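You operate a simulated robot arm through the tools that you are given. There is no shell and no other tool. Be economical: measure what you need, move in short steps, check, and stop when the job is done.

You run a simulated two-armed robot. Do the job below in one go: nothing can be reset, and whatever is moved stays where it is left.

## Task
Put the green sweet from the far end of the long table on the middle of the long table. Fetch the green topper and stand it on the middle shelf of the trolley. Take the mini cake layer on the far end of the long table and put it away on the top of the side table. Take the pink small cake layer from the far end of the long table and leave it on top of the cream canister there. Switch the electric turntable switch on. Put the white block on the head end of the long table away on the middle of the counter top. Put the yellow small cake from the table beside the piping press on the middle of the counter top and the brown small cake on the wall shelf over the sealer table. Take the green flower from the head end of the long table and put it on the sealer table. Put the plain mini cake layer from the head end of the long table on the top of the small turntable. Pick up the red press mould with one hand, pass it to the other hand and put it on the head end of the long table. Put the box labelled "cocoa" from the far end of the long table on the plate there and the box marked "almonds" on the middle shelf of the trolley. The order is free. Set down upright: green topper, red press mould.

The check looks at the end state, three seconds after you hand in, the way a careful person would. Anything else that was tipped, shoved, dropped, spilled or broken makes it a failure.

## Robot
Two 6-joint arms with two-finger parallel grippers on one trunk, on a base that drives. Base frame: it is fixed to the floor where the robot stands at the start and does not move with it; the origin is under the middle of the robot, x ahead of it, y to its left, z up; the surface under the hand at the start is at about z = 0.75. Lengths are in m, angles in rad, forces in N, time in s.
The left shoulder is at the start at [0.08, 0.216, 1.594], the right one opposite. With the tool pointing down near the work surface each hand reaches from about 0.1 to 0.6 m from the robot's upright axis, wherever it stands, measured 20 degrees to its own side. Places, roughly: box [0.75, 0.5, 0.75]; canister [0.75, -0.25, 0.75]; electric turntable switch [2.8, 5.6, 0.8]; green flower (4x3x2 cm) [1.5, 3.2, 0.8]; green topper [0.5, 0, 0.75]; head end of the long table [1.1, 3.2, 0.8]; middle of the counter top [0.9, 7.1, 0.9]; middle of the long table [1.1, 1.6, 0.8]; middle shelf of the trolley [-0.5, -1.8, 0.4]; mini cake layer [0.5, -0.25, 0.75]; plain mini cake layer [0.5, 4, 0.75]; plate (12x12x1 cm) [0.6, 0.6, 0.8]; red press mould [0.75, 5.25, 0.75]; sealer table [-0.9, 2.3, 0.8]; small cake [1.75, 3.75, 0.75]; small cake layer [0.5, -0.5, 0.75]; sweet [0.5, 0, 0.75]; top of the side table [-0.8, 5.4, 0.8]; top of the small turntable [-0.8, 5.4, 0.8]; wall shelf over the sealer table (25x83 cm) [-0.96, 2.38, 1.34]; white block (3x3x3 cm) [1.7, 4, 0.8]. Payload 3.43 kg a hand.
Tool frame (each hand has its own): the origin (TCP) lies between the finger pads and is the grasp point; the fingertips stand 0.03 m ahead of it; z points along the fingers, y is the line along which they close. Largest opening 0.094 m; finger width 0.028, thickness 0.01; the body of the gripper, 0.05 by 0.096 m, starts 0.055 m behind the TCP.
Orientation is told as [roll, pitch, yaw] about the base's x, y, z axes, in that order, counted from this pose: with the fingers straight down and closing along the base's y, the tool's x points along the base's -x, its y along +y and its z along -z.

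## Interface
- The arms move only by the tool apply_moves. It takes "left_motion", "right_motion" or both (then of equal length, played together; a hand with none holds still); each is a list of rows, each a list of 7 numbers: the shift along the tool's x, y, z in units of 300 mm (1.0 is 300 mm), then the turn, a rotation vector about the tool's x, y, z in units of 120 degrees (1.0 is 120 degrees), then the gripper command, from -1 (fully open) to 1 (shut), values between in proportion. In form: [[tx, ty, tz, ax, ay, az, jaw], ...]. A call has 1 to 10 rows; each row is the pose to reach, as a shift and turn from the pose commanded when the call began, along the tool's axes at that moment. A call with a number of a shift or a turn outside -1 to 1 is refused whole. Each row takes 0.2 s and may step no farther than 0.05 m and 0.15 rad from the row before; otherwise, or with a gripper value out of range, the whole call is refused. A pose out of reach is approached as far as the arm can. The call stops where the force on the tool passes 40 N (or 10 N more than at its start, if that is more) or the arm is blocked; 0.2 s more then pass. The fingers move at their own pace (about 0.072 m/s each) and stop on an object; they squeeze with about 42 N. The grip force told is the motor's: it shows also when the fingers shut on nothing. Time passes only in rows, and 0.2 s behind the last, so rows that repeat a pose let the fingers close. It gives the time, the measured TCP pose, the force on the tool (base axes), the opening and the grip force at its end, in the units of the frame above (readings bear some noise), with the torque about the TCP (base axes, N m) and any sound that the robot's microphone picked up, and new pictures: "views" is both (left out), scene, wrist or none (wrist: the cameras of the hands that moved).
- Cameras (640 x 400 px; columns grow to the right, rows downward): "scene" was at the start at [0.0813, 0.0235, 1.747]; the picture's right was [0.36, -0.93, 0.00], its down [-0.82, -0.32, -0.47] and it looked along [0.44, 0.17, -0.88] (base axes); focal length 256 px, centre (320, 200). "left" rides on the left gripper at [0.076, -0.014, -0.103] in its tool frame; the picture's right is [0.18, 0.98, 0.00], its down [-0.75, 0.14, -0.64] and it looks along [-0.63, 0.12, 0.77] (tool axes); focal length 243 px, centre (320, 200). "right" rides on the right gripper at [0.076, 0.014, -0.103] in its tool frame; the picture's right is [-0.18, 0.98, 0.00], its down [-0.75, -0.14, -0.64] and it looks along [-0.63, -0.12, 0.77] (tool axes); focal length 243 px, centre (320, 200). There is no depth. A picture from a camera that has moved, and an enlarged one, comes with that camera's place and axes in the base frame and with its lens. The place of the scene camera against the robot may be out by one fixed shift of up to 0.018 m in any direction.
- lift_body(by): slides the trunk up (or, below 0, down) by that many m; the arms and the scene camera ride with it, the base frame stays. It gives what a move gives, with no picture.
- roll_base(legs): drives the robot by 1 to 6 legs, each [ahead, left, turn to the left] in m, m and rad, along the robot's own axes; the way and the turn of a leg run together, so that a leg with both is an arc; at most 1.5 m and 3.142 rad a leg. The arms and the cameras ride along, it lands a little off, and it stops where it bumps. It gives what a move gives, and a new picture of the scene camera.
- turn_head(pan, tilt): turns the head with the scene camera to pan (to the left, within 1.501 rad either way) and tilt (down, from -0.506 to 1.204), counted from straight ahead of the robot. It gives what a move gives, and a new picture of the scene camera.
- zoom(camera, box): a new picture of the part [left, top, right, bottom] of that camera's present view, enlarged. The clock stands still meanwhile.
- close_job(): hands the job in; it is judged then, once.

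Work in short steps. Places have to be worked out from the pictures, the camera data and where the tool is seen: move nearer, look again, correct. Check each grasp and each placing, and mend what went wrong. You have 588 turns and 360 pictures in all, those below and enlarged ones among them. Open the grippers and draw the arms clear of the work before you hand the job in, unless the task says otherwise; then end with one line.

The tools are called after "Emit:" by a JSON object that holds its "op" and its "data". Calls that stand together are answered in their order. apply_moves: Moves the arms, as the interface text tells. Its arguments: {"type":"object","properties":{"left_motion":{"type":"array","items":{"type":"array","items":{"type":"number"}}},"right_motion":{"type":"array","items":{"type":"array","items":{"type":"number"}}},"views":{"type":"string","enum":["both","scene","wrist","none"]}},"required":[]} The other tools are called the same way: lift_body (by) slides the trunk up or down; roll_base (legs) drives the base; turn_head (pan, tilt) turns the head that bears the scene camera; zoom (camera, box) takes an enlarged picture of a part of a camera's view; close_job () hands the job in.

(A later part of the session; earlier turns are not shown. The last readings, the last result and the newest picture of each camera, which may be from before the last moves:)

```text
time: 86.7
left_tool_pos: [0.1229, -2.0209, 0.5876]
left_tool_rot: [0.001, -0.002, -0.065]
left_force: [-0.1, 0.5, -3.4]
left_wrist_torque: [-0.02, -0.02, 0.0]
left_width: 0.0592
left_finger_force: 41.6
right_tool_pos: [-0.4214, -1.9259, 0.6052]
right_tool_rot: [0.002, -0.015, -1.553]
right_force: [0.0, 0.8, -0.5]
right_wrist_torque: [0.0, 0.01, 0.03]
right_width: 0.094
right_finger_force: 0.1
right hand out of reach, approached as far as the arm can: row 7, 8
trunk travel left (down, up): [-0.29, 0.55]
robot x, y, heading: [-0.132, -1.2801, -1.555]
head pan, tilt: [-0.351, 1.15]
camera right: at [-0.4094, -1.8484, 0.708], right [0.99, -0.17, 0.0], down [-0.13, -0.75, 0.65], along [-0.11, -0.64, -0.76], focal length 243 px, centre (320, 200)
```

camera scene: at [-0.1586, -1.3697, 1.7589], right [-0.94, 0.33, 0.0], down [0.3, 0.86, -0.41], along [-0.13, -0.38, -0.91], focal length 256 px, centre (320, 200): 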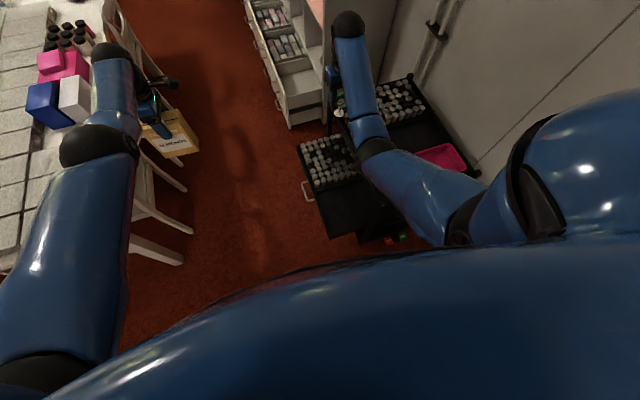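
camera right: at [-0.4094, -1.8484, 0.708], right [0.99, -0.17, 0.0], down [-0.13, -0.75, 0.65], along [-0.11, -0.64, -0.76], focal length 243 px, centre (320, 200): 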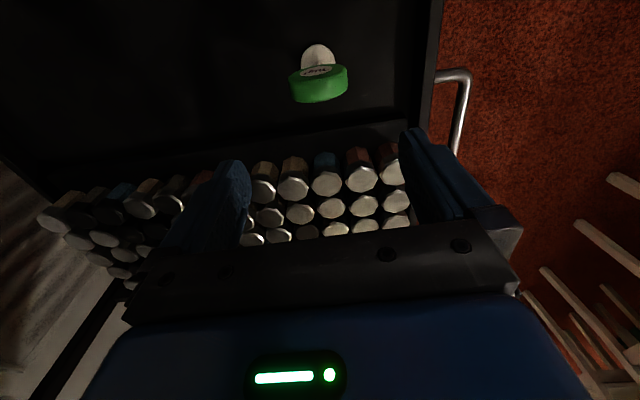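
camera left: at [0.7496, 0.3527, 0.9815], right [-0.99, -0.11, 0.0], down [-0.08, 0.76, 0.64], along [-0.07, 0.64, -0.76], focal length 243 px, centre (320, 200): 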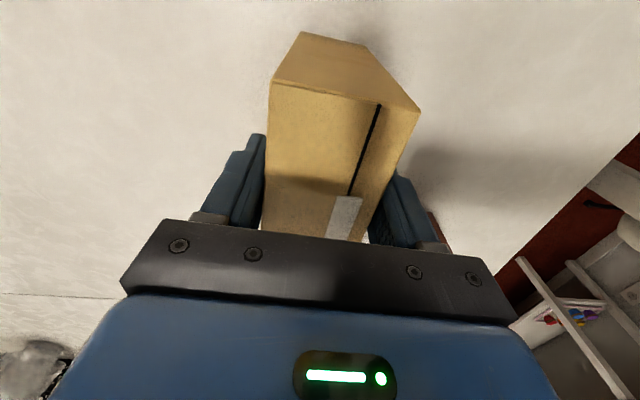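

Topper stands upright on the shelf. Next I raise the trunk 0.3, tuck the right hand near the robot so the left arm can cross to the shelf.

Emit:
{"op": "lift_body", "data": {"by": 0.3}}

Emit:
{"op": "apply_moves", "data": {"right_motion": [[0.15, 0.01, 0, 0, 0, 0, -1], [0.3, 0.02, 0, 0, 0, 0, -1], [0.45, 0.03, 0.05, 0, 0, 0, -1], [0.6, 0.05, 0.1, 0, 0, 0, -1], [0.75, 0.07, 0.2, 0, 0, 0, -1], [0.87, 0.1, 0.3, 0, 0, 0, -1], [0.97, 0.12, 0.4, 0, 0, 0, -1], [0.97, 0.12, 0.55, 0, 0, 0, -1]], "views": "scene"}}

```text
time: 89.7
left_tool_pos: [0.1224, -2.0215, 0.8889]
left_tool_rot: [0.002, -0.002, -0.067]
left_force: [-0.8, -0.4, -3.8]
left_wrist_torque: [-0.01, 0.02, -0.01]
left_width: 0.0591
left_finger_force: 42.3
right_tool_pos: [-0.4202, -1.9277, 0.9043]
right_tool_rot: [-0.001, -0.013, -1.555]
right_force: [0.3, 0.5, -0.7]
right_wrist_torque: [-0.02, -0.01, 0.0]
right_width: 0.0939
right_finger_force: 0.0
trunk travel left (down, up): [-0.59, 0.25]
robot x, y, heading: [-0.131, -1.2829, -1.553]
head pan, tilt: [-0.351, 1.15]
```

```text
refused: row 5 steps farther than a row can; nothing moved
```

Refused for step size; redo with smaller steps.

Emit:
{"op": "apply_moves", "data": {"right_motion": [[0.14, 0.01, 0, 0, 0, 0, -1], [0.28, 0.02, 0, 0, 0, 0, -1], [0.41, 0.03, 0.05, 0, 0, 0, -1], [0.53, 0.04, 0.13, 0, 0, 0, -1], [0.64, 0.05, 0.23, 0, 0, 0, -1], [0.75, 0.06, 0.33, 0, 0, 0, -1], [0.85, 0.08, 0.43, 0, 0, 0, -1], [0.95, 0.1, 0.55, 0, 0, 0, -1], [0.97, 0.12, 0.7, 0, 0, 0, -1]], "views": "scene"}}

```text
time: 91.7
left_tool_pos: [0.1224, -2.0208, 0.8888]
left_tool_rot: [0.003, -0.006, -0.066]
left_force: [0.5, 0.0, -4.4]
left_wrist_torque: [0.01, 0.03, 0.05]
left_width: 0.059
left_finger_force: 41.9
right_tool_pos: [-0.3885, -1.6363, 0.6889]
right_tool_rot: [0.002, -0.016, -1.554]
right_force: [0.2, 0.1, -1.7]
right_wrist_torque: [-0.02, -0.02, -0.01]
right_width: 0.0941
right_finger_force: 0.1
right hand out of reach, approached as far as the arm can: row 1, 2, 3, 4, 5, 6
trunk travel left (down, up): [-0.59, 0.25]
robot x, y, heading: [-0.1308, -1.2784, -1.553]
head pan, tilt: [-0.351, 1.15]
camera scene: at [-0.1585, -1.3698, 1.5089], right [-0.94, 0.33, 0.0], down [0.3, 0.86, -0.41], along [-0.13, -0.38, -0.91], focal length 256 px, centre (320, 200)
```

scene: 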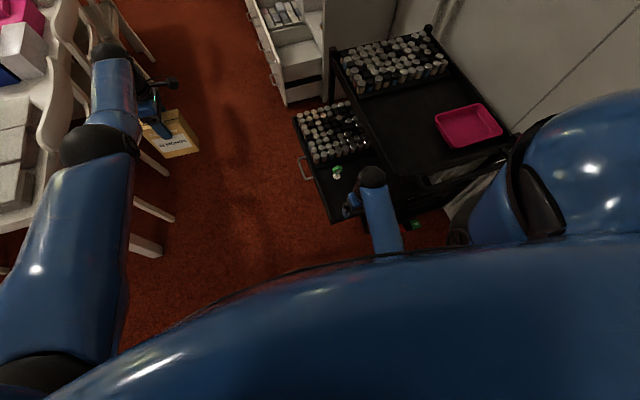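

Topper stays standing. Tuck the right hand a bit further down/back, then lower the trunk 0.15.

Emit:
{"op": "apply_moves", "data": {"right_motion": [[0.08, 0, 0.12, 0, 0, 0, -1], [0.16, 0, 0.24, 0, 0, 0, -1], [0.25, 0, 0.36, 0, 0, 0, -1], [0.27, 0, 0.5, 0, 0, 0, -1], [0.27, 0, 0.6, 0, 0, 0, -1]], "views": "none"}}

Emit:
{"op": "lift_body", "data": {"by": -0.15}}

```text
time: 92.9
left_tool_pos: [0.1226, -2.0206, 0.8875]
left_tool_rot: [0.001, -0.004, -0.067]
left_force: [0.3, -0.1, -3.9]
left_wrist_torque: [-0.01, 0.05, 0.01]
left_width: 0.0592
left_finger_force: 42.5
right_tool_pos: [-0.3882, -1.5608, 0.5104]
right_tool_rot: [0.002, -0.016, -1.555]
right_force: [0.1, -0.1, -0.3]
right_wrist_torque: [0.02, 0.04, 0.01]
right_width: 0.094
right_finger_force: 0.0
trunk travel left (down, up): [-0.59, 0.25]
robot x, y, heading: [-0.1283, -1.2839, -1.553]
head pan, tilt: [-0.351, 1.15]
```

```text
time: 94.7
left_tool_pos: [0.1217, -2.0198, 0.7382]
left_tool_rot: [0.001, -0.004, -0.066]
left_force: [0.2, 0.1, -3.5]
left_wrist_torque: [0.03, 0.02, 0.0]
left_width: 0.0591
left_finger_force: 42.1
right_tool_pos: [-0.3881, -1.5605, 0.3608]
right_tool_rot: [0.001, -0.015, -1.554]
right_force: [0.2, 0.1, -0.1]
right_wrist_torque: [0.02, 0.0, -0.01]
right_width: 0.0941
right_finger_force: 0.1
trunk travel left (down, up): [-0.44, 0.4]
robot x, y, heading: [-0.1329, -1.2805, -1.558]
head pan, tilt: [-0.351, 1.15]
```

Cross the left hand toward the shelf in two calls; first half.

Emit:
{"op": "apply_moves", "data": {"left_motion": [[0.13, 0.1, 0, 0, 0, 0, 1], [0.26, 0.2, 0, 0, 0, 0, 1], [0.39, 0.3, 0, 0, 0, 0, 1], [0.52, 0.4, 0, 0, 0, 0, 1], [0.65, 0.5, 0, 0, 0, 0, 1], [0.78, 0.58, 0, 0, 0, 0, 1], [0.92, 0.64, 0, 0, 0, 0, 1]], "views": "none"}}

Emit:
{"op": "apply_moves", "data": {"left_motion": [[0.15, 0, 0, 0, 0, 0, 1], [0.3, 0, 0, 0, 0, 0, 1], [0.45, 0, 0, 0, 0, 0, 1], [0.6, 0, 0, 0, 0, 0, 1], [0.75, 0, 0, 0, 0, 0, 1]], "views": "both"}}

```text
time: 96.3
left_tool_pos: [-0.1488, -1.8249, 0.7132]
left_tool_rot: [0.001, -0.004, -0.066]
left_force: [-0.4, -0.8, -2.9]
left_wrist_torque: [0.03, 0.03, 0.04]
left_width: 0.0591
left_finger_force: 42.1
left hand out of reach, approached as far as the arm can: row 4, 5, 6, 7
right_tool_pos: [-0.3883, -1.5608, 0.3606]
right_tool_rot: [0.004, -0.016, -1.556]
right_force: [0.0, -0.1, -0.2]
right_wrist_torque: [-0.03, 0.02, 0.03]
right_width: 0.0938
right_finger_force: 0.1
trunk travel left (down, up): [-0.44, 0.4]
robot x, y, heading: [-0.1308, -1.2804, -1.554]
head pan, tilt: [-0.351, 1.15]
```

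```text
time: 97.5
left_tool_pos: [-0.3716, -1.8088, 0.7141]
left_tool_rot: [0.001, -0.006, -0.066]
left_force: [0.4, 0.7, -3.8]
left_wrist_torque: [-0.01, 0.02, -0.03]
left_width: 0.0594
left_finger_force: 41.7
right_tool_pos: [-0.3874, -1.5599, 0.3597]
right_tool_rot: [0.0, -0.014, -1.555]
right_force: [-0.3, -0.2, 0.6]
right_wrist_torque: [0.01, -0.03, -0.03]
right_width: 0.0939
right_finger_force: 0.1
trunk travel left (down, up): [-0.44, 0.4]
robot x, y, heading: [-0.1305, -1.2821, -1.559]
head pan, tilt: [-0.351, 1.15]
camera scene: at [-0.1605, -1.3684, 1.3589], right [-0.94, 0.33, 0.0], down [0.3, 0.86, -0.41], along [-0.13, -0.39, -0.91], focal length 256 px, centre (320, 200)
camera left: at [-0.4499, -1.8197, 0.8163], right [-0.12, 0.99, 0.0], down [0.76, 0.09, 0.65], along [0.64, 0.08, -0.76], focal length 243 px, centre (320, 200)
```

scene: 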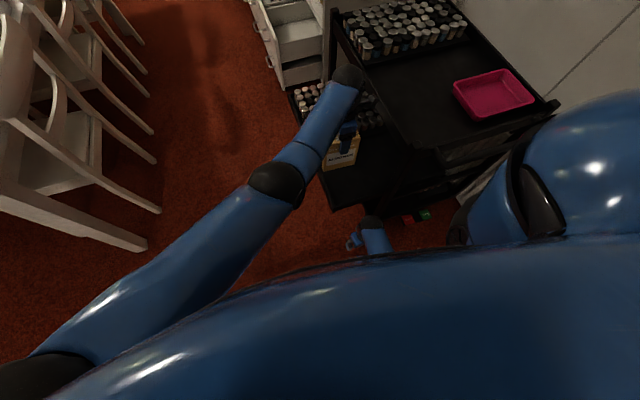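
left: 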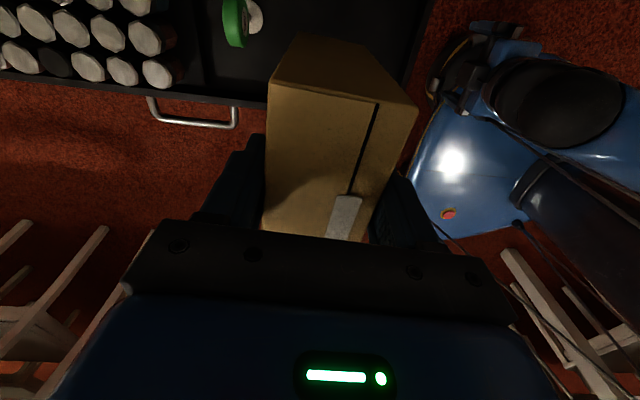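

Box is over the shelf with the topper beside it. Small shift to (-0.395,-1.795), then lower using the trunk.

Emit:
{"op": "apply_moves", "data": {"left_motion": [[0.081, 0.045, 0, 0, 0, 0, 1], [0.081, 0.045, 0, 0, 0, 0, 1]], "views": "none"}}

Emit:
{"op": "lift_body", "data": {"by": -0.12}}

Emit:
{"op": "zoom", "data": {"camera": "left", "box": [0, 0, 640, 400]}}

```text
time: 98.1
left_tool_pos: [-0.3955, -1.7951, 0.7164]
left_tool_rot: [0.002, -0.003, -0.064]
left_force: [0.3, 0.6, -3.2]
left_wrist_torque: [0.02, 0.0, 0.02]
left_width: 0.0592
left_finger_force: 42.0
right_tool_pos: [-0.3876, -1.5591, 0.3604]
right_tool_rot: [0.001, -0.014, -1.555]
right_force: [0.3, 0.1, 0.0]
right_wrist_torque: [0.0, 0.0, 0.02]
right_width: 0.0941
right_finger_force: 0.1
trunk travel left (down, up): [-0.44, 0.4]
robot x, y, heading: [-0.1282, -1.2823, -1.556]
head pan, tilt: [-0.351, 1.15]
```

```text
time: 99.6
left_tool_pos: [-0.3941, -1.7944, 0.5963]
left_tool_rot: [0.002, -0.002, -0.067]
left_force: [0.4, 0.4, -3.1]
left_wrist_torque: [-0.03, 0.0, 0.0]
left_width: 0.0591
left_finger_force: 42.3
right_tool_pos: [-0.3885, -1.5598, 0.2407]
right_tool_rot: [0.002, -0.017, -1.554]
right_force: [-0.4, 0.7, 0.2]
right_wrist_torque: [0.0, 0.02, 0.0]
right_width: 0.0941
right_finger_force: 0.1
trunk travel left (down, up): [-0.32, 0.52]
robot x, y, heading: [-0.1307, -1.2823, -1.553]
head pan, tilt: [-0.351, 1.15]
```

```text
1.00 times, centred on (320, 200) of left (not enlarged: the box is as wide or as high as the picture)
camera zoom: at [-0.4724, -1.8053, 0.6983], right [-0.12, 0.99, 0.0], down [0.76, 0.09, 0.64], along [0.64, 0.08, -0.76], focal length 243 px, centre (320, 200)
```

zoom: 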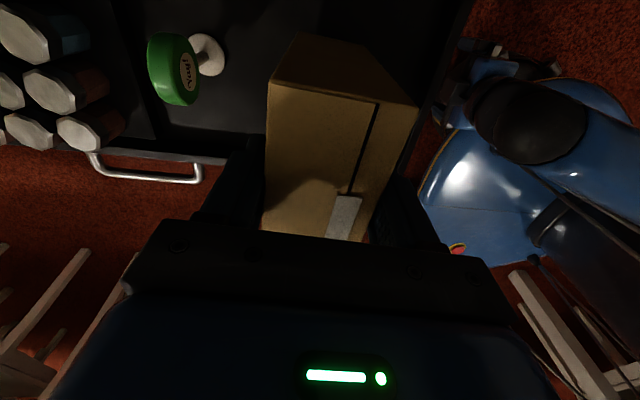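

Everything lines up; the box bottom is ~2 cm above the shelf. Lower the last bit slowly.

Emit:
{"op": "apply_moves", "data": {"left_motion": [[0, 0, 0.04, 0, 0, 0, 1], [0, 0, 0.06, 0, 0, 0, 1], [0, 0, 0.07, 0, 0, 0, 1], [0, 0, 0.077, 0, 0, 0, 1]], "views": "none"}}

```text
time: 100.6
left_tool_pos: [-0.3957, -1.7941, 0.5744]
left_tool_rot: [0.001, -0.004, -0.066]
left_force: [-0.1, 0.8, -3.1]
left_wrist_torque: [-0.05, -0.06, 0.02]
left_width: 0.0593
left_finger_force: 41.2
right_tool_pos: [-0.3881, -1.5596, 0.2404]
right_tool_rot: [0.002, -0.015, -1.555]
right_force: [-0.3, -0.4, -0.6]
right_wrist_torque: [0.0, -0.02, 0.0]
right_width: 0.094
right_finger_force: 0.0
trunk travel left (down, up): [-0.32, 0.52]
robot x, y, heading: [-0.1335, -1.2801, -1.553]
head pan, tilt: [-0.351, 1.15]
```

No contact yet; go down in 1.5 mm steps.

Emit:
{"op": "apply_moves", "data": {"left_motion": [[0, 0, 0.006, 0, 0, 0, 1], [0, 0, 0.012, 0, 0, 0, 1], [0, 0, 0.017, 0, 0, 0, 1]], "views": "none"}}

```text
time: 101.4
left_tool_pos: [-0.3956, -1.7951, 0.5738]
left_tool_rot: [-0.008, 0.007, -0.066]
left_force: [0.0, 0.9, 27.2]
left_wrist_torque: [0.37, -0.75, -0.04]
left_width: 0.0588
left_finger_force: 42.2
right_tool_pos: [-0.3873, -1.5599, 0.2424]
right_tool_rot: [0.0, -0.018, -1.556]
right_force: [-0.5, -0.4, 0.2]
right_wrist_torque: [-0.01, 0.02, -0.03]
right_width: 0.0942
right_finger_force: 0.0
trunk travel left (down, up): [-0.32, 0.52]
robot x, y, heading: [-0.1338, -1.2818, -1.553]
head pan, tilt: [-0.351, 1.15]
```

Firm contact at z 0.574. Ease up 3 mm, open, rise by hand a bit, then look.

Emit:
{"op": "apply_moves", "data": {"left_motion": [[0, 0, -0.012, 0, 0, 0, 1], [0, 0, -0.012, 0, 0, 0, 0.2], [0, 0, -0.012, 0, 0, 0, -0.5], [0, 0, -0.012, 0, 0, 0, -1], [0, 0, -0.012, 0, 0, 0, -1], [0, 0, -0.1, 0, 0, 0, -1], [0, 0, -0.15, 0, 0, 0, -1]], "views": "none"}}

Emit:
{"op": "lift_body", "data": {"by": 0.3}}

Emit:
{"op": "zoom", "data": {"camera": "left", "box": [0, 0, 640, 400]}}

```text
time: 103.0
left_tool_pos: [-0.3954, -1.7947, 0.6116]
left_tool_rot: [0.002, -0.003, -0.066]
left_force: [-0.2, -0.3, 0.1]
left_wrist_torque: [0.01, -0.01, 0.01]
left_width: 0.094
left_finger_force: 0.2
right_tool_pos: [-0.3884, -1.5601, 0.2408]
right_tool_rot: [0.002, -0.015, -1.556]
right_force: [0.3, -0.1, 0.0]
right_wrist_torque: [-0.02, 0.03, -0.02]
right_width: 0.0938
right_finger_force: 0.0
trunk travel left (down, up): [-0.32, 0.52]
robot x, y, heading: [-0.1295, -1.284, -1.555]
head pan, tilt: [-0.351, 1.15]
```

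```text
time: 106.0
left_tool_pos: [-0.3955, -1.7965, 0.9123]
left_tool_rot: [0.002, -0.004, -0.068]
left_force: [0.2, -0.1, -0.6]
left_wrist_torque: [-0.03, 0.0, -0.02]
left_width: 0.094
left_finger_force: 0.0
right_tool_pos: [-0.3877, -1.56, 0.541]
right_tool_rot: [0.002, -0.016, -1.554]
right_force: [-0.3, -0.2, -0.9]
right_wrist_torque: [0.02, -0.01, 0.0]
right_width: 0.094
right_finger_force: 0.1
trunk travel left (down, up): [-0.62, 0.22]
robot x, y, heading: [-0.1292, -1.2809, -1.555]
head pan, tilt: [-0.351, 1.15]
```

```text
1.00 times, centred on (320, 200) of left (not enlarged: the box is as wide or as high as the picture)
camera zoom: at [-0.473, -1.806, 1.0139], right [-0.12, 0.99, 0.0], down [0.76, 0.09, 0.64], along [0.64, 0.08, -0.76], focal length 243 px, centre (320, 200)
```

zoom: 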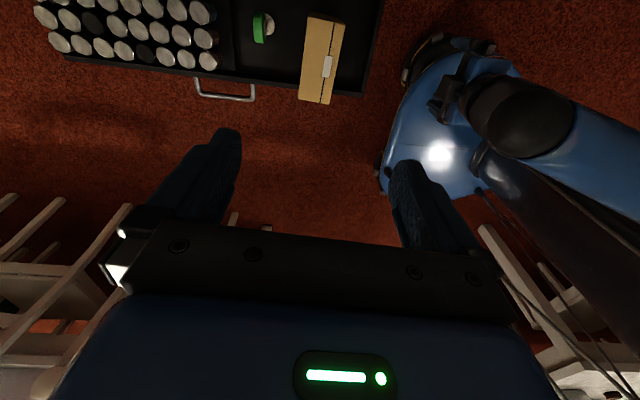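

Both items stand on the middle shelf. I raise the trunk fully and move the hands back to a neutral posture.

Emit:
{"op": "lift_body", "data": {"by": 0.21}}

Emit:
{"op": "apply_moves", "data": {"left_motion": [[-0.15, 0, 0, 0, 0, 0, -1], [-0.3, 0, 0, 0, 0, 0, -1], [-0.45, 0, 0, 0, 0, 0, -1], [-0.6, -0.02, 0, 0, 0, 0, -1], [-0.75, -0.04, 0, 0, 0, 0, -1], [-0.9, -0.06, 0, 0, 0, 0, -1], [-0.98, -0.1, 0, 0, 0, 0, -1]], "right_motion": [[0, 0, -0.15, 0, 0, 0, -1], [0, 0, -0.3, 0, 0, 0, -1], [0, 0, -0.45, 0, 0, 0, -1], [-0.05, 0, -0.6, 0, 0, 0, -1], [-0.15, 0, -0.7, 0, 0, 0, -1], [-0.26, 0, -0.8, 0, 0, 0, -1], [-0.38, 0, -0.9, 0, 0, 0, -1]], "views": "none"}}

Emit:
{"op": "apply_moves", "data": {"left_motion": [[-0.15, 0, 0, 0, 0, 0, -1], [-0.3, 0, 0, 0, 0, 0, -1], [-0.45, 0, 0, 0, 0, 0, -1], [-0.55, 0, 0, 0, 0, 0, -1]], "right_motion": [[-0.1, 0, -0.1, 0, 0, 0, -1], [-0.2, 0, -0.2, 0, 0, 0, -1], [-0.3, 0, -0.3, 0, 0, 0, -1], [-0.35, 0, -0.4, 0, 0, 0, -1]], "views": "scene"}}

```text
time: 108.2
left_tool_pos: [-0.3945, -1.7957, 1.1205]
left_tool_rot: [0.001, -0.005, -0.067]
left_force: [-0.7, -0.2, 0.0]
left_wrist_torque: [-0.01, 0.0, -0.03]
left_width: 0.0938
left_finger_force: 0.1
right_tool_pos: [-0.3884, -1.561, 0.752]
right_tool_rot: [0.002, -0.015, -1.555]
right_force: [0.1, -0.4, -0.2]
right_wrist_torque: [0.0, -0.01, -0.01]
right_width: 0.094
right_finger_force: 0.0
trunk travel left (down, up): [-0.83, 0.01]
robot x, y, heading: [-0.1308, -1.2807, -1.556]
head pan, tilt: [-0.351, 1.15]
```

```text
time: 109.8
left_tool_pos: [-0.1066, -1.8545, 1.1102]
left_tool_rot: [0.001, -0.001, -0.069]
left_force: [-0.2, 0.1, -0.4]
left_wrist_torque: [0.0, -0.01, -0.01]
left_width: 0.0941
left_finger_force: 0.1
left hand out of reach, approached as far as the arm can: row 5, 6, 7
right_tool_pos: [-0.3882, -1.673, 1.0233]
right_tool_rot: [0.001, -0.014, -1.556]
right_force: [0.7, -1.4, -0.5]
right_wrist_torque: [0.02, -0.02, 0.03]
right_width: 0.0941
right_finger_force: 0.1
trunk travel left (down, up): [-0.83, 0.01]
robot x, y, heading: [-0.1258, -1.2791, -1.556]
head pan, tilt: [-0.351, 1.15]
```

```text
time: 110.8
left_tool_pos: [0.0565, -1.8757, 1.0992]
left_tool_rot: [0.0, -0.003, -0.068]
left_force: [0.2, -0.6, -0.5]
left_wrist_torque: [0.0, -0.02, 0.01]
left_width: 0.0941
left_finger_force: 0.0
left hand out of reach, approached as far as the arm can: row 1, 2, 3, 4
right_tool_pos: [-0.3815, -1.7992, 1.0602]
right_tool_rot: [0.0, -0.019, -1.556]
right_force: [-0.4, 0.2, -0.1]
right_wrist_torque: [0.01, 0.0, -0.04]
right_width: 0.094
right_finger_force: 0.1
right hand out of reach, approached as far as the arm can: row 1, 2, 3, 4
trunk travel left (down, up): [-0.83, 0.01]
robot x, y, heading: [-0.1314, -1.2819, -1.553]
head pan, tilt: [-0.351, 1.15]
camera scene: at [-0.1578, -1.3687, 1.749], right [-0.94, 0.33, 0.0], down [0.3, 0.86, -0.41], along [-0.14, -0.39, -0.91], focal length 256 px, centre (320, 200)
```

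scene: 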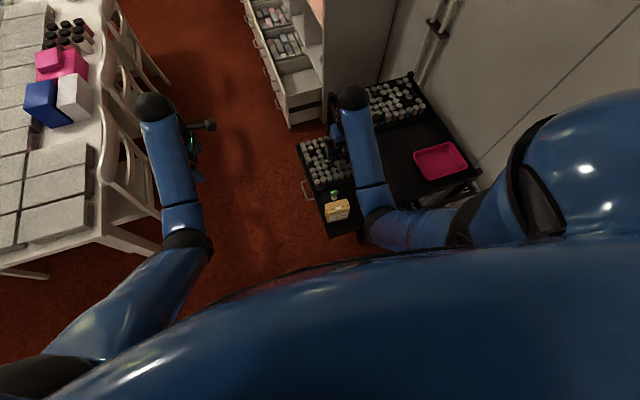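

Drive back up the aisle and face the far end of the long table again.

Emit:
{"op": "roll_base", "data": {"legs": [[-1.27, 0, 0], [0, 0, 1.553], [0.12, 0, 0]]}}

Emit:
{"op": "turn_head", "data": {"pan": 0.0, "tilt": 1.1}}

```text
time: 121.7
left_tool_pos: [0.5527, 0.136, 1.1032]
left_tool_rot: [-0.005, -0.004, 1.495]
left_force: [-0.3, 0.3, 0.2]
left_wrist_torque: [0.0, -0.02, -0.01]
left_width: 0.0939
left_finger_force: 0.0
right_tool_pos: [0.4725, -0.3008, 1.0636]
right_tool_rot: [-0.001, -0.026, 0.004]
right_force: [-0.6, 0.3, -0.1]
right_wrist_torque: [-0.01, -0.04, -0.01]
right_width: 0.0943
right_finger_force: 0.1
trunk travel left (down, up): [-0.83, 0.01]
robot x, y, heading: [-0.0376, -0.045, 0.009]
head pan, tilt: [-0.351, 1.15]
camera scene: at [0.032, -0.0654, 1.7496], right [-0.34, -0.94, 0.0], down [-0.86, 0.31, -0.41], along [0.39, -0.14, -0.91], focal length 256 px, centre (320, 200)
```

scene: 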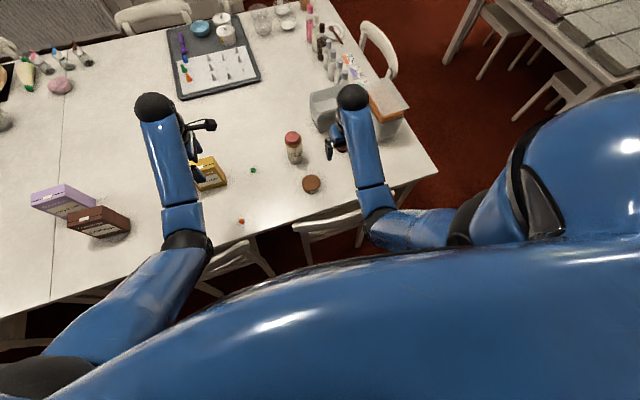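

```text
time: 122.5
left_tool_pos: [0.559, 0.1368, 1.0996]
left_tool_rot: [0.001, -0.003, 1.495]
left_force: [0.5, -0.4, -0.1]
left_wrist_torque: [-0.01, 0.05, 0.02]
left_width: 0.0939
left_finger_force: 0.2
right_tool_pos: [0.4772, -0.302, 1.0609]
right_tool_rot: [-0.001, -0.018, 0.006]
right_force: [-0.3, 0.5, 0.0]
right_wrist_torque: [0.02, 0.02, -0.01]
right_width: 0.0938
right_finger_force: 0.0
trunk travel left (down, up): [-0.83, 0.01]
robot x, y, heading: [-0.0352, -0.0426, 0.001]
head pan, tilt: [0.0, 1.1]
camera scene: at [0.049, -0.0448, 1.752], right [0.0, -1.0, 0.0], down [-0.89, 0.0, -0.45], along [0.45, 0.0, -0.89], focal length 256 px, centre (320, 200)
```

scene: 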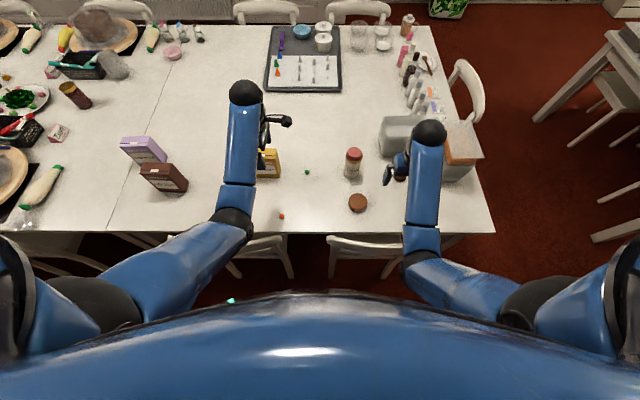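

Mini layer ≈(0.53,-0.20), green sweet ≈(0.697,0.015). I lower the trunk 0.2 and approach both with the wrist cameras.

Emit:
{"op": "lift_body", "data": {"by": -0.2}}

Emit:
{"op": "apply_moves", "data": {"left_motion": [[0.1, -0.11, 0, 0, 0, 0, -1], [0.2, -0.23, 0, 0, 0, 0, -1], [0.3, -0.35, 0, 0, 0, 0, -1], [0.4, -0.46, 0, 0, 0, 0, -1], [0.4, -0.48, 0, 0, 0, 0, -1]], "right_motion": [[-0.05, 0.09, -0.05, 0, 0, 0, -1], [-0.1, 0.18, -0.07, 0, 0, 0, -1], [-0.15, 0.27, -0.07, 0, 0, 0, -1], [-0.19, 0.35, -0.07, 0, 0, 0, -1], [-0.19, 0.35, -0.07, 0, 0, 0, -1]], "views": "wrist"}}

```text
time: 124.7
left_tool_pos: [0.5592, 0.1354, 0.9007]
left_tool_rot: [0.0, -0.005, 1.494]
left_force: [-1.5, -0.8, -0.1]
left_wrist_torque: [-0.04, 0.02, 0.0]
left_width: 0.0941
left_finger_force: 0.1
right_tool_pos: [0.4775, -0.3014, 0.8609]
right_tool_rot: [0.0, -0.017, 0.004]
right_force: [-0.9, -0.1, -0.1]
right_wrist_torque: [0.02, 0.0, 0.0]
right_width: 0.094
right_finger_force: 0.0
trunk travel left (down, up): [-0.63, 0.21]
robot x, y, heading: [-0.0405, -0.0436, -0.002]
head pan, tilt: [0.0, 1.1]
```

```text
time: 125.9
left_tool_pos: [0.6792, 0.0057, 0.904]
left_tool_rot: [0.0, -0.002, 1.494]
left_force: [0.2, 0.7, -0.2]
left_wrist_torque: [0.0, -0.03, -0.03]
left_width: 0.094
left_finger_force: 0.1
left hand out of reach, approached as far as the arm can: row 4, 5
right_tool_pos: [0.5344, -0.1954, 0.8839]
right_tool_rot: [0.0, -0.023, 0.005]
right_force: [-0.8, 0.1, -0.1]
right_wrist_torque: [-0.02, 0.0, -0.02]
right_width: 0.094
right_finger_force: 0.1
right hand out of reach, approached as far as the arm can: row 1, 2
trunk travel left (down, up): [-0.63, 0.21]
robot x, y, heading: [-0.0374, -0.0449, 0.004]
head pan, tilt: [0.0, 1.1]
camera right: at [0.4548, -0.181, 0.9863], right [0.18, 0.98, 0.0], down [0.74, -0.14, 0.66], along [0.65, -0.11, -0.75], focal length 243 px, centre (320, 200)
camera left: at [0.686, -0.0711, 1.0054], right [-0.99, -0.11, 0.0], down [-0.08, 0.76, 0.64], along [-0.07, 0.64, -0.77], focal length 243 px, centre (320, 200)
```

right: 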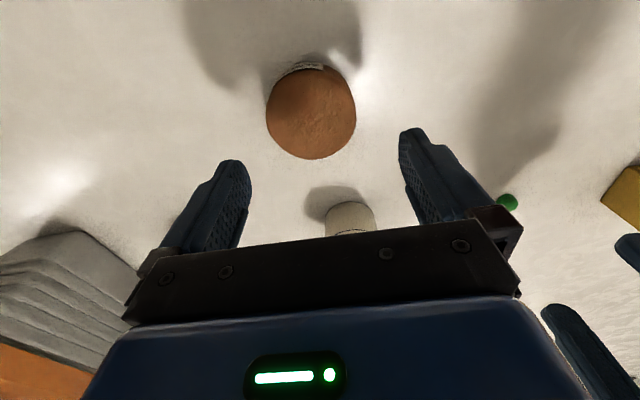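
left: 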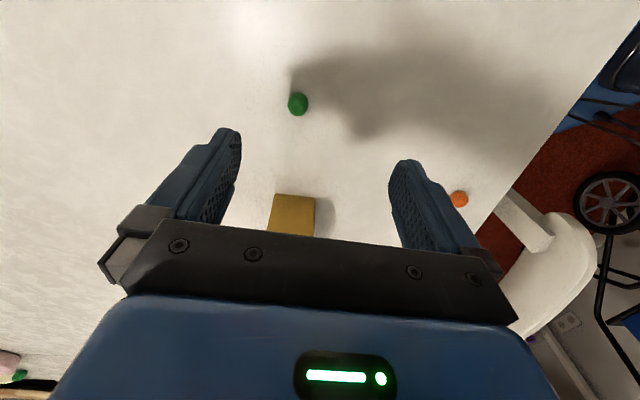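

Grip the mini layer with the right hand first (shift −5 mm in y, descend); left holds.

Emit:
{"op": "apply_moves", "data": {"right_motion": [[0, -0.017, 0.12, 0, 0, 0, -1], [0, -0.017, 0.24, 0, 0, 0, -1], [0, -0.017, 0.33, 0, 0, 0, -1], [0, -0.017, 0.33, 0, 0, 0, 1], [0, -0.017, 0.33, 0, 0, 0, 1], [0, -0.017, 0.33, 0, 0, 0, 1]], "views": "wrist"}}

```text
time: 127.3
left_tool_pos: [0.6799, 0.0064, 0.9032]
left_tool_rot: [-0.001, -0.004, 1.494]
left_force: [0.3, 0.3, 1.1]
left_wrist_torque: [-0.02, 0.0, 0.02]
left_width: 0.0939
left_finger_force: 0.0
right_tool_pos: [0.5358, -0.203, 0.7856]
right_tool_rot: [0.001, -0.02, 0.004]
right_force: [1.2, -0.9, 1.8]
right_wrist_torque: [-0.02, -0.08, 0.03]
right_width: 0.0778
right_finger_force: 42.2
trunk travel left (down, up): [-0.63, 0.21]
robot x, y, heading: [-0.0367, -0.0452, 0.008]
head pan, tilt: [0.0, 1.1]
camera right: at [0.4565, -0.1888, 0.8875], right [0.18, 0.98, 0.0], down [0.74, -0.14, 0.66], along [0.65, -0.11, -0.75], focal length 243 px, centre (320, 200)
```

right: 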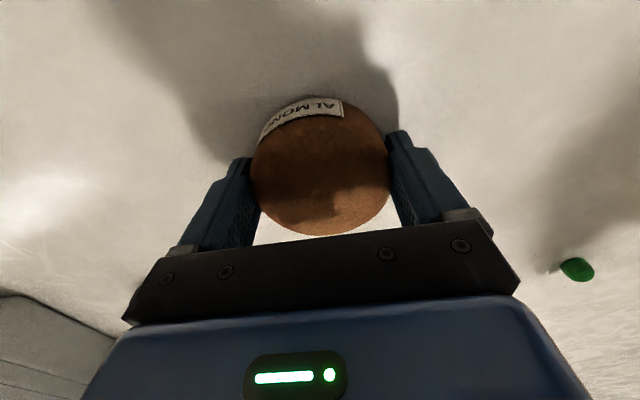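

Mini layer held (0.078). Lift it, then nudge the base 3.5 cm ahead for the sweet.

Emit:
{"op": "apply_moves", "data": {"right_motion": [[0, 0, -0.15, 0, 0, 0, 1], [0, 0, -0.3, 0, 0, 0, 1], [0, 0, -0.45, 0, 0, 0, 1], [0, 0, -0.6, 0, 0, 0, 1]], "left_motion": [[0, 0, -0.1, 0, 0, 0, -1], [0, 0, -0.2, 0, 0, 0, -1], [0, 0, -0.3, 0, 0, 0, -1], [0, 0, -0.3, 0, 0, 0, -1]], "views": "none"}}

Emit:
{"op": "roll_base", "data": {"legs": [[0.037, 0.0, 0]]}}

Emit:
{"op": "lift_body", "data": {"by": -0.1}}

```text
time: 128.3
left_tool_pos: [0.6807, 0.0072, 0.9921]
left_tool_rot: [0.002, -0.001, 1.494]
left_force: [-0.2, 0.1, 0.4]
left_wrist_torque: [0.01, 0.02, 0.04]
left_width: 0.0939
left_finger_force: 0.0
right_tool_pos: [0.5674, -0.1986, 0.9112]
right_tool_rot: [0.001, -0.019, 0.006]
right_force: [0.6, -0.3, -0.9]
right_wrist_torque: [0.01, 0.05, 0.01]
right_width: 0.0781
right_finger_force: 41.7
right hand out of reach, approached as far as the arm can: row 3, 4
trunk travel left (down, up): [-0.63, 0.21]
robot x, y, heading: [-0.0381, -0.0439, 0.003]
head pan, tilt: [0.0, 1.1]
```

```text
time: 129.2
left_tool_pos: [0.71, 0.0071, 0.9979]
left_tool_rot: [-0.007, -0.003, 1.495]
left_force: [-0.8, 0.1, 0.1]
left_wrist_torque: [0.01, -0.04, 0.0]
left_width: 0.0941
left_finger_force: 0.0
right_tool_pos: [0.5963, -0.1981, 0.9175]
right_tool_rot: [0.0, -0.029, 0.005]
right_force: [-0.2, 0.1, 0.2]
right_wrist_torque: [0.0, -0.05, -0.01]
right_width: 0.0779
right_finger_force: 42.4
trunk travel left (down, up): [-0.63, 0.21]
robot x, y, heading: [-0.0009, -0.0461, 0.003]
head pan, tilt: [0.0, 1.1]
camera scene: at [0.0739, -0.0447, 1.5529], right [0.0, -1.0, 0.0], down [-0.89, 0.0, -0.46], along [0.46, 0.0, -0.89], focal length 256 px, centre (320, 200)
```

scene: 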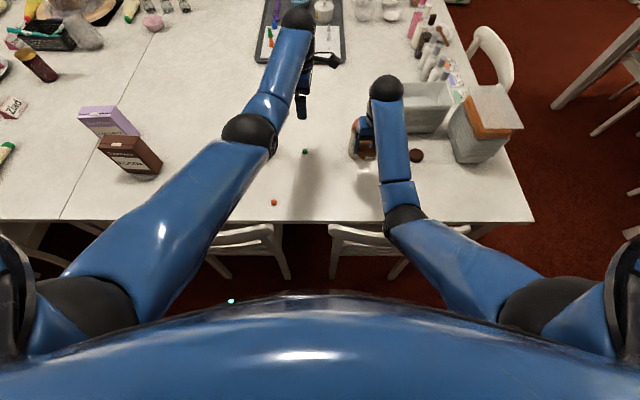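

```text
time: 130.5
left_tool_pos: [0.7163, 0.0072, 0.893]
left_tool_rot: [0.0, -0.005, 1.495]
left_force: [0.1, 0.2, -0.3]
left_wrist_torque: [0.0, 0.01, 0.04]
left_width: 0.094
left_finger_force: 0.0
right_tool_pos: [0.6022, -0.1985, 0.8116]
right_tool_rot: [0.001, -0.023, 0.006]
right_force: [-1.2, 0.1, -0.4]
right_wrist_torque: [0.01, 0.01, -0.04]
right_width: 0.078
right_finger_force: 42.1
trunk travel left (down, up): [-0.53, 0.31]
robot x, y, heading: [-0.0014, -0.0444, 0.005]
head pan, tilt: [0.0, 1.1]
```

Shift the left hand onto the sweet and descend to near 0.82 first.

Emit:
{"op": "apply_moves", "data": {"left_motion": [[-0.017, 0.06, 0.1, 0, 0, 0, -1], [-0.017, 0.06, 0.22, 0, 0, 0, -1], [-0.017, 0.06, 0.22, 0, 0, 0, -1]], "views": "wrist"}}

```text
time: 131.3
left_tool_pos: [0.6979, 0.0127, 0.8261]
left_tool_rot: [0.0, -0.002, 1.495]
left_force: [0.3, -0.8, 0.3]
left_wrist_torque: [0.02, 0.01, 0.03]
left_width: 0.0938
left_finger_force: 0.0
right_tool_pos: [0.6024, -0.1988, 0.8122]
right_tool_rot: [0.002, -0.022, 0.005]
right_force: [-0.5, -0.2, -0.7]
right_wrist_torque: [0.01, -0.03, 0.01]
right_width: 0.0777
right_finger_force: 41.8
trunk travel left (down, up): [-0.53, 0.31]
robot x, y, heading: [0.0007, -0.0459, 0.009]
head pan, tilt: [0.0, 1.1]
camera left: at [0.7053, -0.0648, 0.9283], right [-0.99, -0.11, 0.0], down [-0.08, 0.76, 0.64], along [-0.07, 0.64, -0.77], focal length 243 px, centre (320, 200)
```

left: 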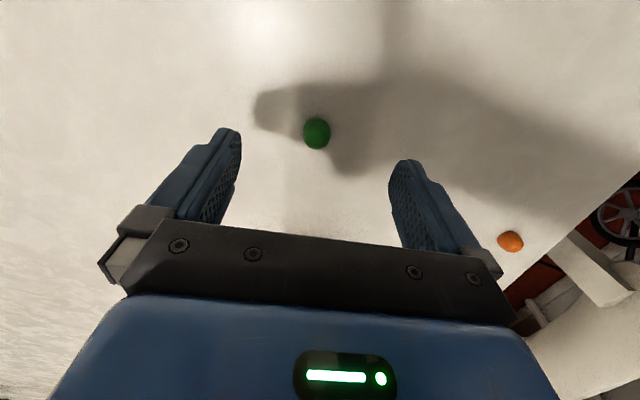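

Sweet centred. Descend and close.

Emit:
{"op": "apply_moves", "data": {"left_motion": [[0, 0, 0.08, 0, 0, 0, -1], [0, 0, 0.143, 0, 0, 0, -1], [0, 0, 0.143, 0, 0, 0, 0], [0, 0, 0.143, 0, 0, 0, 1], [0, 0, 0.143, 0, 0, 0, 1], [0, 0, 0.143, 0, 0, 0, 1], [0, 0, 0.143, 0, 0, 0, 1]], "views": "wrist"}}

```text
time: 132.9
left_tool_pos: [0.6986, 0.0132, 0.7843]
left_tool_rot: [-0.001, -0.004, 1.494]
left_force: [-0.5, 0.7, -0.7]
left_wrist_torque: [-0.01, -0.04, 0.0]
left_width: 0.0122
left_finger_force: 42.0
right_tool_pos: [0.6016, -0.1989, 0.8117]
right_tool_rot: [0.0, -0.023, 0.003]
right_force: [-0.2, -0.1, -1.1]
right_wrist_torque: [0.02, -0.01, -0.02]
right_width: 0.078
right_finger_force: 41.9
trunk travel left (down, up): [-0.53, 0.31]
robot x, y, heading: [-0.0001, -0.046, 0.008]
head pan, tilt: [0.0, 1.1]
camera left: at [0.7061, -0.0649, 0.8861], right [-0.99, -0.11, 0.0], down [-0.08, 0.76, 0.64], along [-0.07, 0.64, -0.77], focal length 243 px, centre (320, 200)
```

left: 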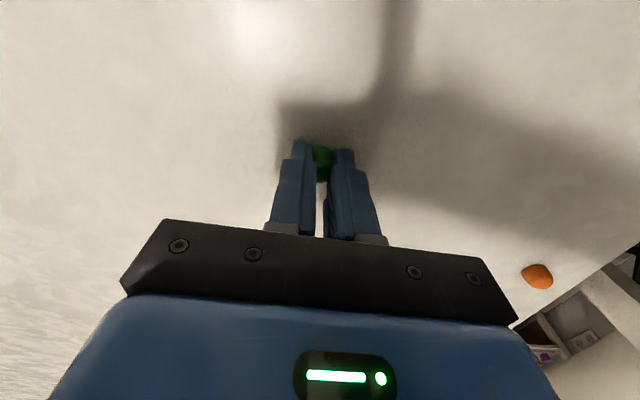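

Sweet gripped (0.012). Raise everything, back off, and look to the left along the table.

Emit:
{"op": "apply_moves", "data": {"left_motion": [[0, 0, -0.12, 0, 0, 0, 1], [0, 0, -0.24, 0, 0, 0, 1]], "views": "none"}}

Emit:
{"op": "lift_body", "data": {"by": 0.3}}

Emit:
{"op": "roll_base", "data": {"legs": [[-0.15, 0, 0]]}}

Emit:
{"op": "turn_head", "data": {"pan": 1.1, "tilt": 0.5}}

```text
time: 133.5
left_tool_pos: [0.6998, 0.015, 0.8543]
left_tool_rot: [0.0, -0.003, 1.494]
left_force: [-0.2, -0.3, -0.5]
left_wrist_torque: [-0.01, -0.01, -0.03]
left_width: 0.0117
left_finger_force: 42.0
right_tool_pos: [0.6008, -0.1982, 0.8112]
right_tool_rot: [0.001, -0.023, 0.004]
right_force: [-0.5, -0.5, 0.4]
right_wrist_torque: [-0.02, 0.03, -0.03]
right_width: 0.0779
right_finger_force: 41.9
trunk travel left (down, up): [-0.53, 0.31]
robot x, y, heading: [-0.003, -0.0459, 0.008]
head pan, tilt: [0.0, 1.1]
```

```text
time: 136.5
left_tool_pos: [0.7015, 0.0148, 1.1546]
left_tool_rot: [0.0, -0.003, 1.494]
left_force: [-0.3, 1.0, -0.1]
left_wrist_torque: [0.01, 0.0, -0.01]
left_width: 0.0117
left_finger_force: 42.2
right_tool_pos: [0.6029, -0.1982, 1.1113]
right_tool_rot: [0.001, -0.024, 0.005]
right_force: [0.4, -0.2, 0.1]
right_wrist_torque: [-0.03, 0.0, 0.02]
right_width: 0.0776
right_finger_force: 41.8
trunk travel left (down, up): [-0.83, 0.01]
robot x, y, heading: [-0.0036, -0.0455, 0.004]
head pan, tilt: [0.0, 1.1]
```

```text
time: 137.9
left_tool_pos: [0.5516, 0.0138, 1.1509]
left_tool_rot: [0.005, -0.002, 1.495]
left_force: [0.7, 0.1, -0.9]
left_wrist_torque: [0.04, 0.03, 0.01]
left_width: 0.0169
left_finger_force: 42.4
right_tool_pos: [0.4548, -0.1992, 1.1095]
right_tool_rot: [0.001, -0.018, 0.006]
right_force: [-0.5, 0.7, -1.0]
right_wrist_torque: [0.02, 0.04, 0.03]
right_width: 0.0779
right_finger_force: 42.0
trunk travel left (down, up): [-0.83, 0.01]
robot x, y, heading: [-0.1512, -0.0462, 0.006]
head pan, tilt: [0.0, 1.1]
camera scene: at [-0.0619, -0.0453, 1.7516], right [0.01, -1.0, 0.0], down [-0.89, -0.01, -0.45], along [0.45, 0.0, -0.89], focal length 256 px, centre (320, 200)
```

scene: 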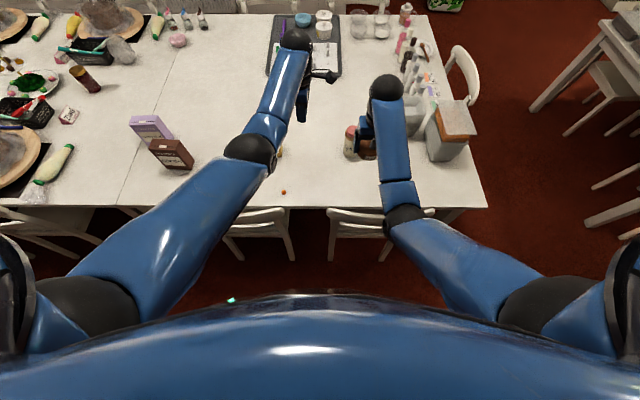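

```text
time: 139.2
left_tool_pos: [0.5496, 0.0148, 1.1543]
left_tool_rot: [0.001, -0.005, 1.496]
left_force: [1.2, -0.2, 0.3]
left_wrist_torque: [-0.02, 0.01, -0.03]
left_width: 0.0169
left_finger_force: 41.9
right_tool_pos: [0.4533, -0.1976, 1.1108]
right_tool_rot: [0.0, -0.021, 0.007]
right_force: [0.1, 0.1, -1.2]
right_wrist_torque: [0.02, 0.05, 0.02]
right_width: 0.0776
right_finger_force: 41.7
trunk travel left (down, up): [-0.83, 0.01]
robot x, y, heading: [-0.1562, -0.046, 0.01]
head pan, tilt: [1.1, 0.499]
camera scene: at [-0.0885, 0.0356, 1.7997], right [0.89, -0.45, 0.0], down [-0.22, -0.43, -0.88], along [0.39, 0.78, -0.48], focal length 256 px, centre (320, 200)
```

scene: 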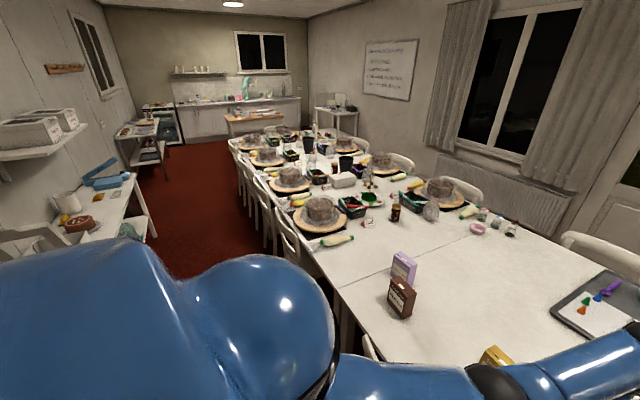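

Left opening changed from 0.0117 to 0.0169; check the sweet is still held.

Emit:
{"op": "zoom", "data": {"camera": "left", "box": [220, 100, 420, 225]}}

Emit:
{"op": "zoom", "data": {"camera": "scene", "box": [0, 80, 420, 250]}}

```text
3.20 times, centred on (320, 162) of left
camera zoom: at [0.5577, -0.0632, 1.256], right [-0.99, -0.11, 0.0], down [-0.08, 0.76, 0.64], along [-0.07, 0.64, -0.76], focal length 776 px, centre (320, 320)
```

zoom: 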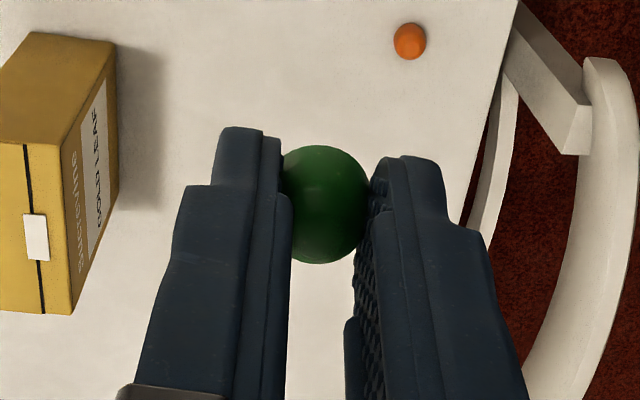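

```text
1.52 times, centred on (210, 165) of scene
camera zoom: at [-0.0885, 0.0356, 1.7997], right [0.89, -0.45, 0.0], down [-0.22, -0.43, -0.88], along [0.39, 0.78, -0.48], focal length 390 px, centre (488, 253)
```

zoom: 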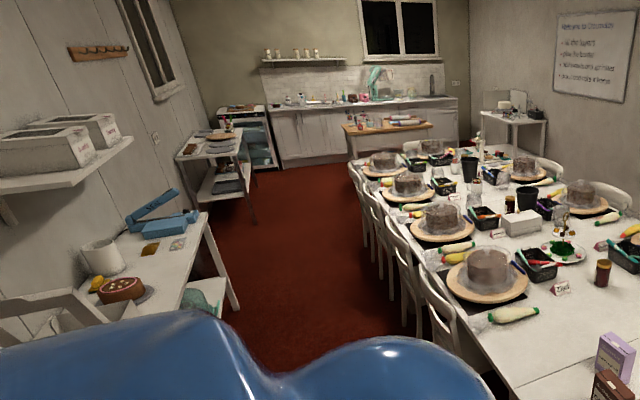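

The sweet is still held at the tips. The middle segment starts past the seam at y≈0.82. I drive left to about y=1.0 and look for a free spot.

Emit:
{"op": "roll_base", "data": {"legs": [[0, 1.05, 0]]}}

Emit:
{"op": "turn_head", "data": {"pan": 0.2, "tilt": 0.9}}

```text
time: 144.5
left_tool_pos: [0.5449, 1.036, 1.1535]
left_tool_rot: [0.001, -0.003, 1.491]
left_force: [-0.1, -0.2, -0.2]
left_wrist_torque: [0.0, 0.01, 0.0]
left_width: 0.0171
left_finger_force: 41.7
right_tool_pos: [0.4467, 0.8236, 1.1117]
right_tool_rot: [0.003, -0.021, 0.003]
right_force: [-0.3, 0.1, -0.9]
right_wrist_torque: [0.02, -0.01, -0.01]
right_width: 0.0778
right_finger_force: 42.2
trunk travel left (down, up): [-0.83, 0.01]
robot x, y, heading: [-0.1603, 0.9764, 0.005]
head pan, tilt: [1.1, 0.499]
camera scene: at [-0.0945, 1.0582, 1.7999], right [0.89, -0.45, 0.0], down [-0.22, -0.43, -0.88], along [0.4, 0.78, -0.48], focal length 256 px, centre (320, 200)
```

scene: 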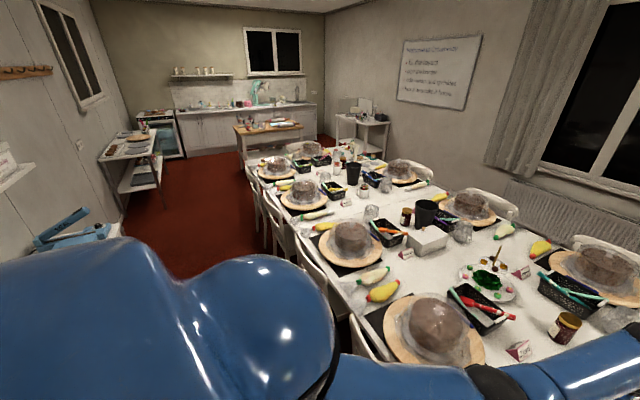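

```text
time: 145.7
left_tool_pos: [0.5447, 1.0384, 1.1544]
left_tool_rot: [-0.001, -0.003, 1.491]
left_force: [-0.2, -0.8, -0.4]
left_wrist_torque: [0.01, -0.01, 0.02]
left_width: 0.0173
left_finger_force: 42.1
right_tool_pos: [0.4452, 0.8243, 1.112]
right_tool_rot: [0.002, -0.022, 0.004]
right_force: [0.2, 0.0, 0.0]
right_wrist_torque: [0.01, 0.0, 0.02]
right_width: 0.0777
right_finger_force: 42.5
trunk travel left (down, up): [-0.83, 0.01]
robot x, y, heading: [-0.1589, 0.9798, 0.004]
head pan, tilt: [0.201, 0.901]
camera scene: at [-0.0616, 0.9939, 1.7659], right [0.2, -0.98, 0.0], down [-0.77, -0.16, -0.62], along [0.61, 0.13, -0.78], focal length 256 px, centre (320, 200)
```

scene: 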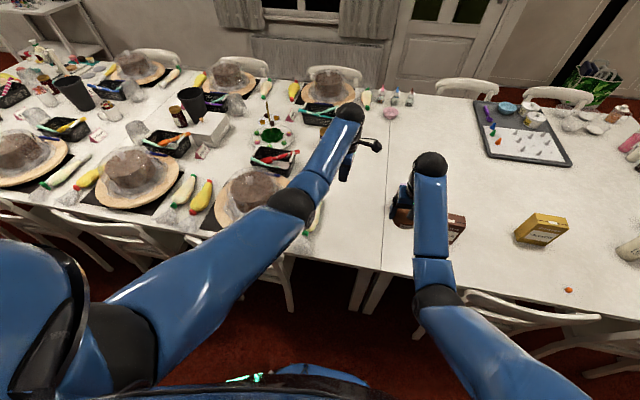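

Free surface lies near (0.68,1.0) on the middle segment. Advance 0.15 m and lower the trunk 0.25.

Emit:
{"op": "roll_base", "data": {"legs": [[0.14, 0, 0]]}}

Emit:
{"op": "lift_body", "data": {"by": -0.25}}

Emit:
{"op": "zoom", "data": {"camera": "left", "box": [0, 0, 640, 400]}}

```text
time: 147.1
left_tool_pos: [0.6809, 1.0381, 1.1578]
left_tool_rot: [-0.003, -0.004, 1.495]
left_force: [0.7, 0.1, 0.4]
left_wrist_torque: [0.0, -0.02, -0.01]
left_width: 0.0171
left_finger_force: 41.6
right_tool_pos: [0.5836, 0.8255, 1.1126]
right_tool_rot: [0.001, -0.026, 0.005]
right_force: [0.2, -0.3, -0.6]
right_wrist_torque: [0.0, -0.01, -0.03]
right_width: 0.0779
right_finger_force: 42.1
trunk travel left (down, up): [-0.83, 0.01]
robot x, y, heading: [-0.0152, 0.9749, 0.004]
head pan, tilt: [0.201, 0.901]
camera scene: at [0.0724, 0.9948, 1.7664], right [0.2, -0.98, 0.0], down [-0.76, -0.16, -0.62], along [0.61, 0.13, -0.78], focal length 256 px, centre (320, 200)
```

scene: 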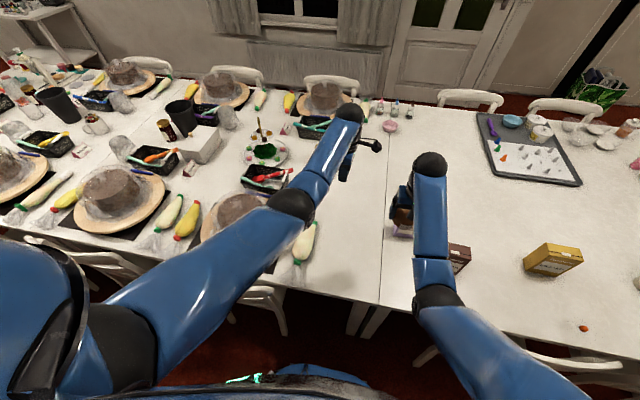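

```text
time: 149.6
left_tool_pos: [0.6848, 1.0384, 0.9045]
left_tool_rot: [0.0, -0.004, 1.497]
left_force: [0.2, 0.2, -0.9]
left_wrist_torque: [0.01, 0.01, -0.01]
left_width: 0.0168
left_finger_force: 41.8
right_tool_pos: [0.5877, 0.8261, 0.8621]
right_tool_rot: [-0.002, -0.024, 0.006]
right_force: [-0.2, 0.3, 0.4]
right_wrist_torque: [-0.01, 0.0, 0.0]
right_width: 0.0778
right_finger_force: 42.2
trunk travel left (down, up): [-0.58, 0.26]
robot x, y, heading: [-0.0153, 0.9785, 0.003]
head pan, tilt: [0.201, 0.901]
```

```text
1.00 times, centred on (320, 200) of left (not enlarged: the box is as wide or as high as the picture)
camera zoom: at [0.6924, 0.9608, 1.0068], right [-0.99, -0.11, 0.0], down [-0.08, 0.76, 0.64], along [-0.07, 0.64, -0.77], focal length 243 px, centre (320, 200)
```

zoom: 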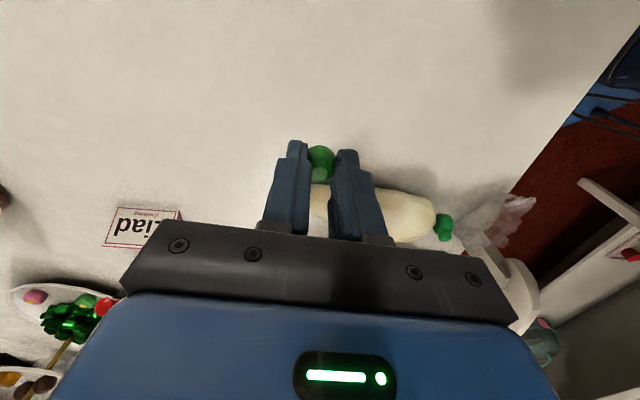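

The piping bag starts at y≈1.12; I choose (0.665,0.985). Move there, raising the right hand, before lowering further.

Emit:
{"op": "apply_moves", "data": {"left_motion": [[0.09, 0.03, 0, 0, 0, 0, 1], [0.177, 0.06, 0, 0, 0, 0, 1], [0.177, 0.06, 0, 0, 0, 0, 1], [0.177, 0.06, 0, 0, 0, 0, 1]], "right_motion": [[0, 0, -0.15, 0, 0, 0, 1], [0, 0, -0.3, 0, 0, 0, 1], [0, 0, -0.45, 0, 0, 0, 1], [0, 0, -0.5, 0, 0, 0, 1]], "views": "none"}}

```text
time: 150.6
left_tool_pos: [0.6637, 0.9883, 0.9046]
left_tool_rot: [-0.006, -0.001, 1.498]
left_force: [7.3, 9.1, 9.3]
left_wrist_torque: [-1.95, 0.69, 0.67]
left_width: 0.0174
left_finger_force: 42.4
right_tool_pos: [0.6667, 0.8357, 0.9437]
right_tool_rot: [-0.002, -0.014, 0.003]
right_force: [-7.7, -8.1, -10.9]
right_wrist_torque: [-0.05, -0.5, 0.36]
right_width: 0.0776
right_finger_force: 41.9
right hand out of reach, approached as far as the arm can: row 1, 2, 3, 4
trunk travel left (down, up): [-0.58, 0.26]
robot x, y, heading: [-0.0178, 0.9788, 0.006]
head pan, tilt: [0.201, 0.901]
```

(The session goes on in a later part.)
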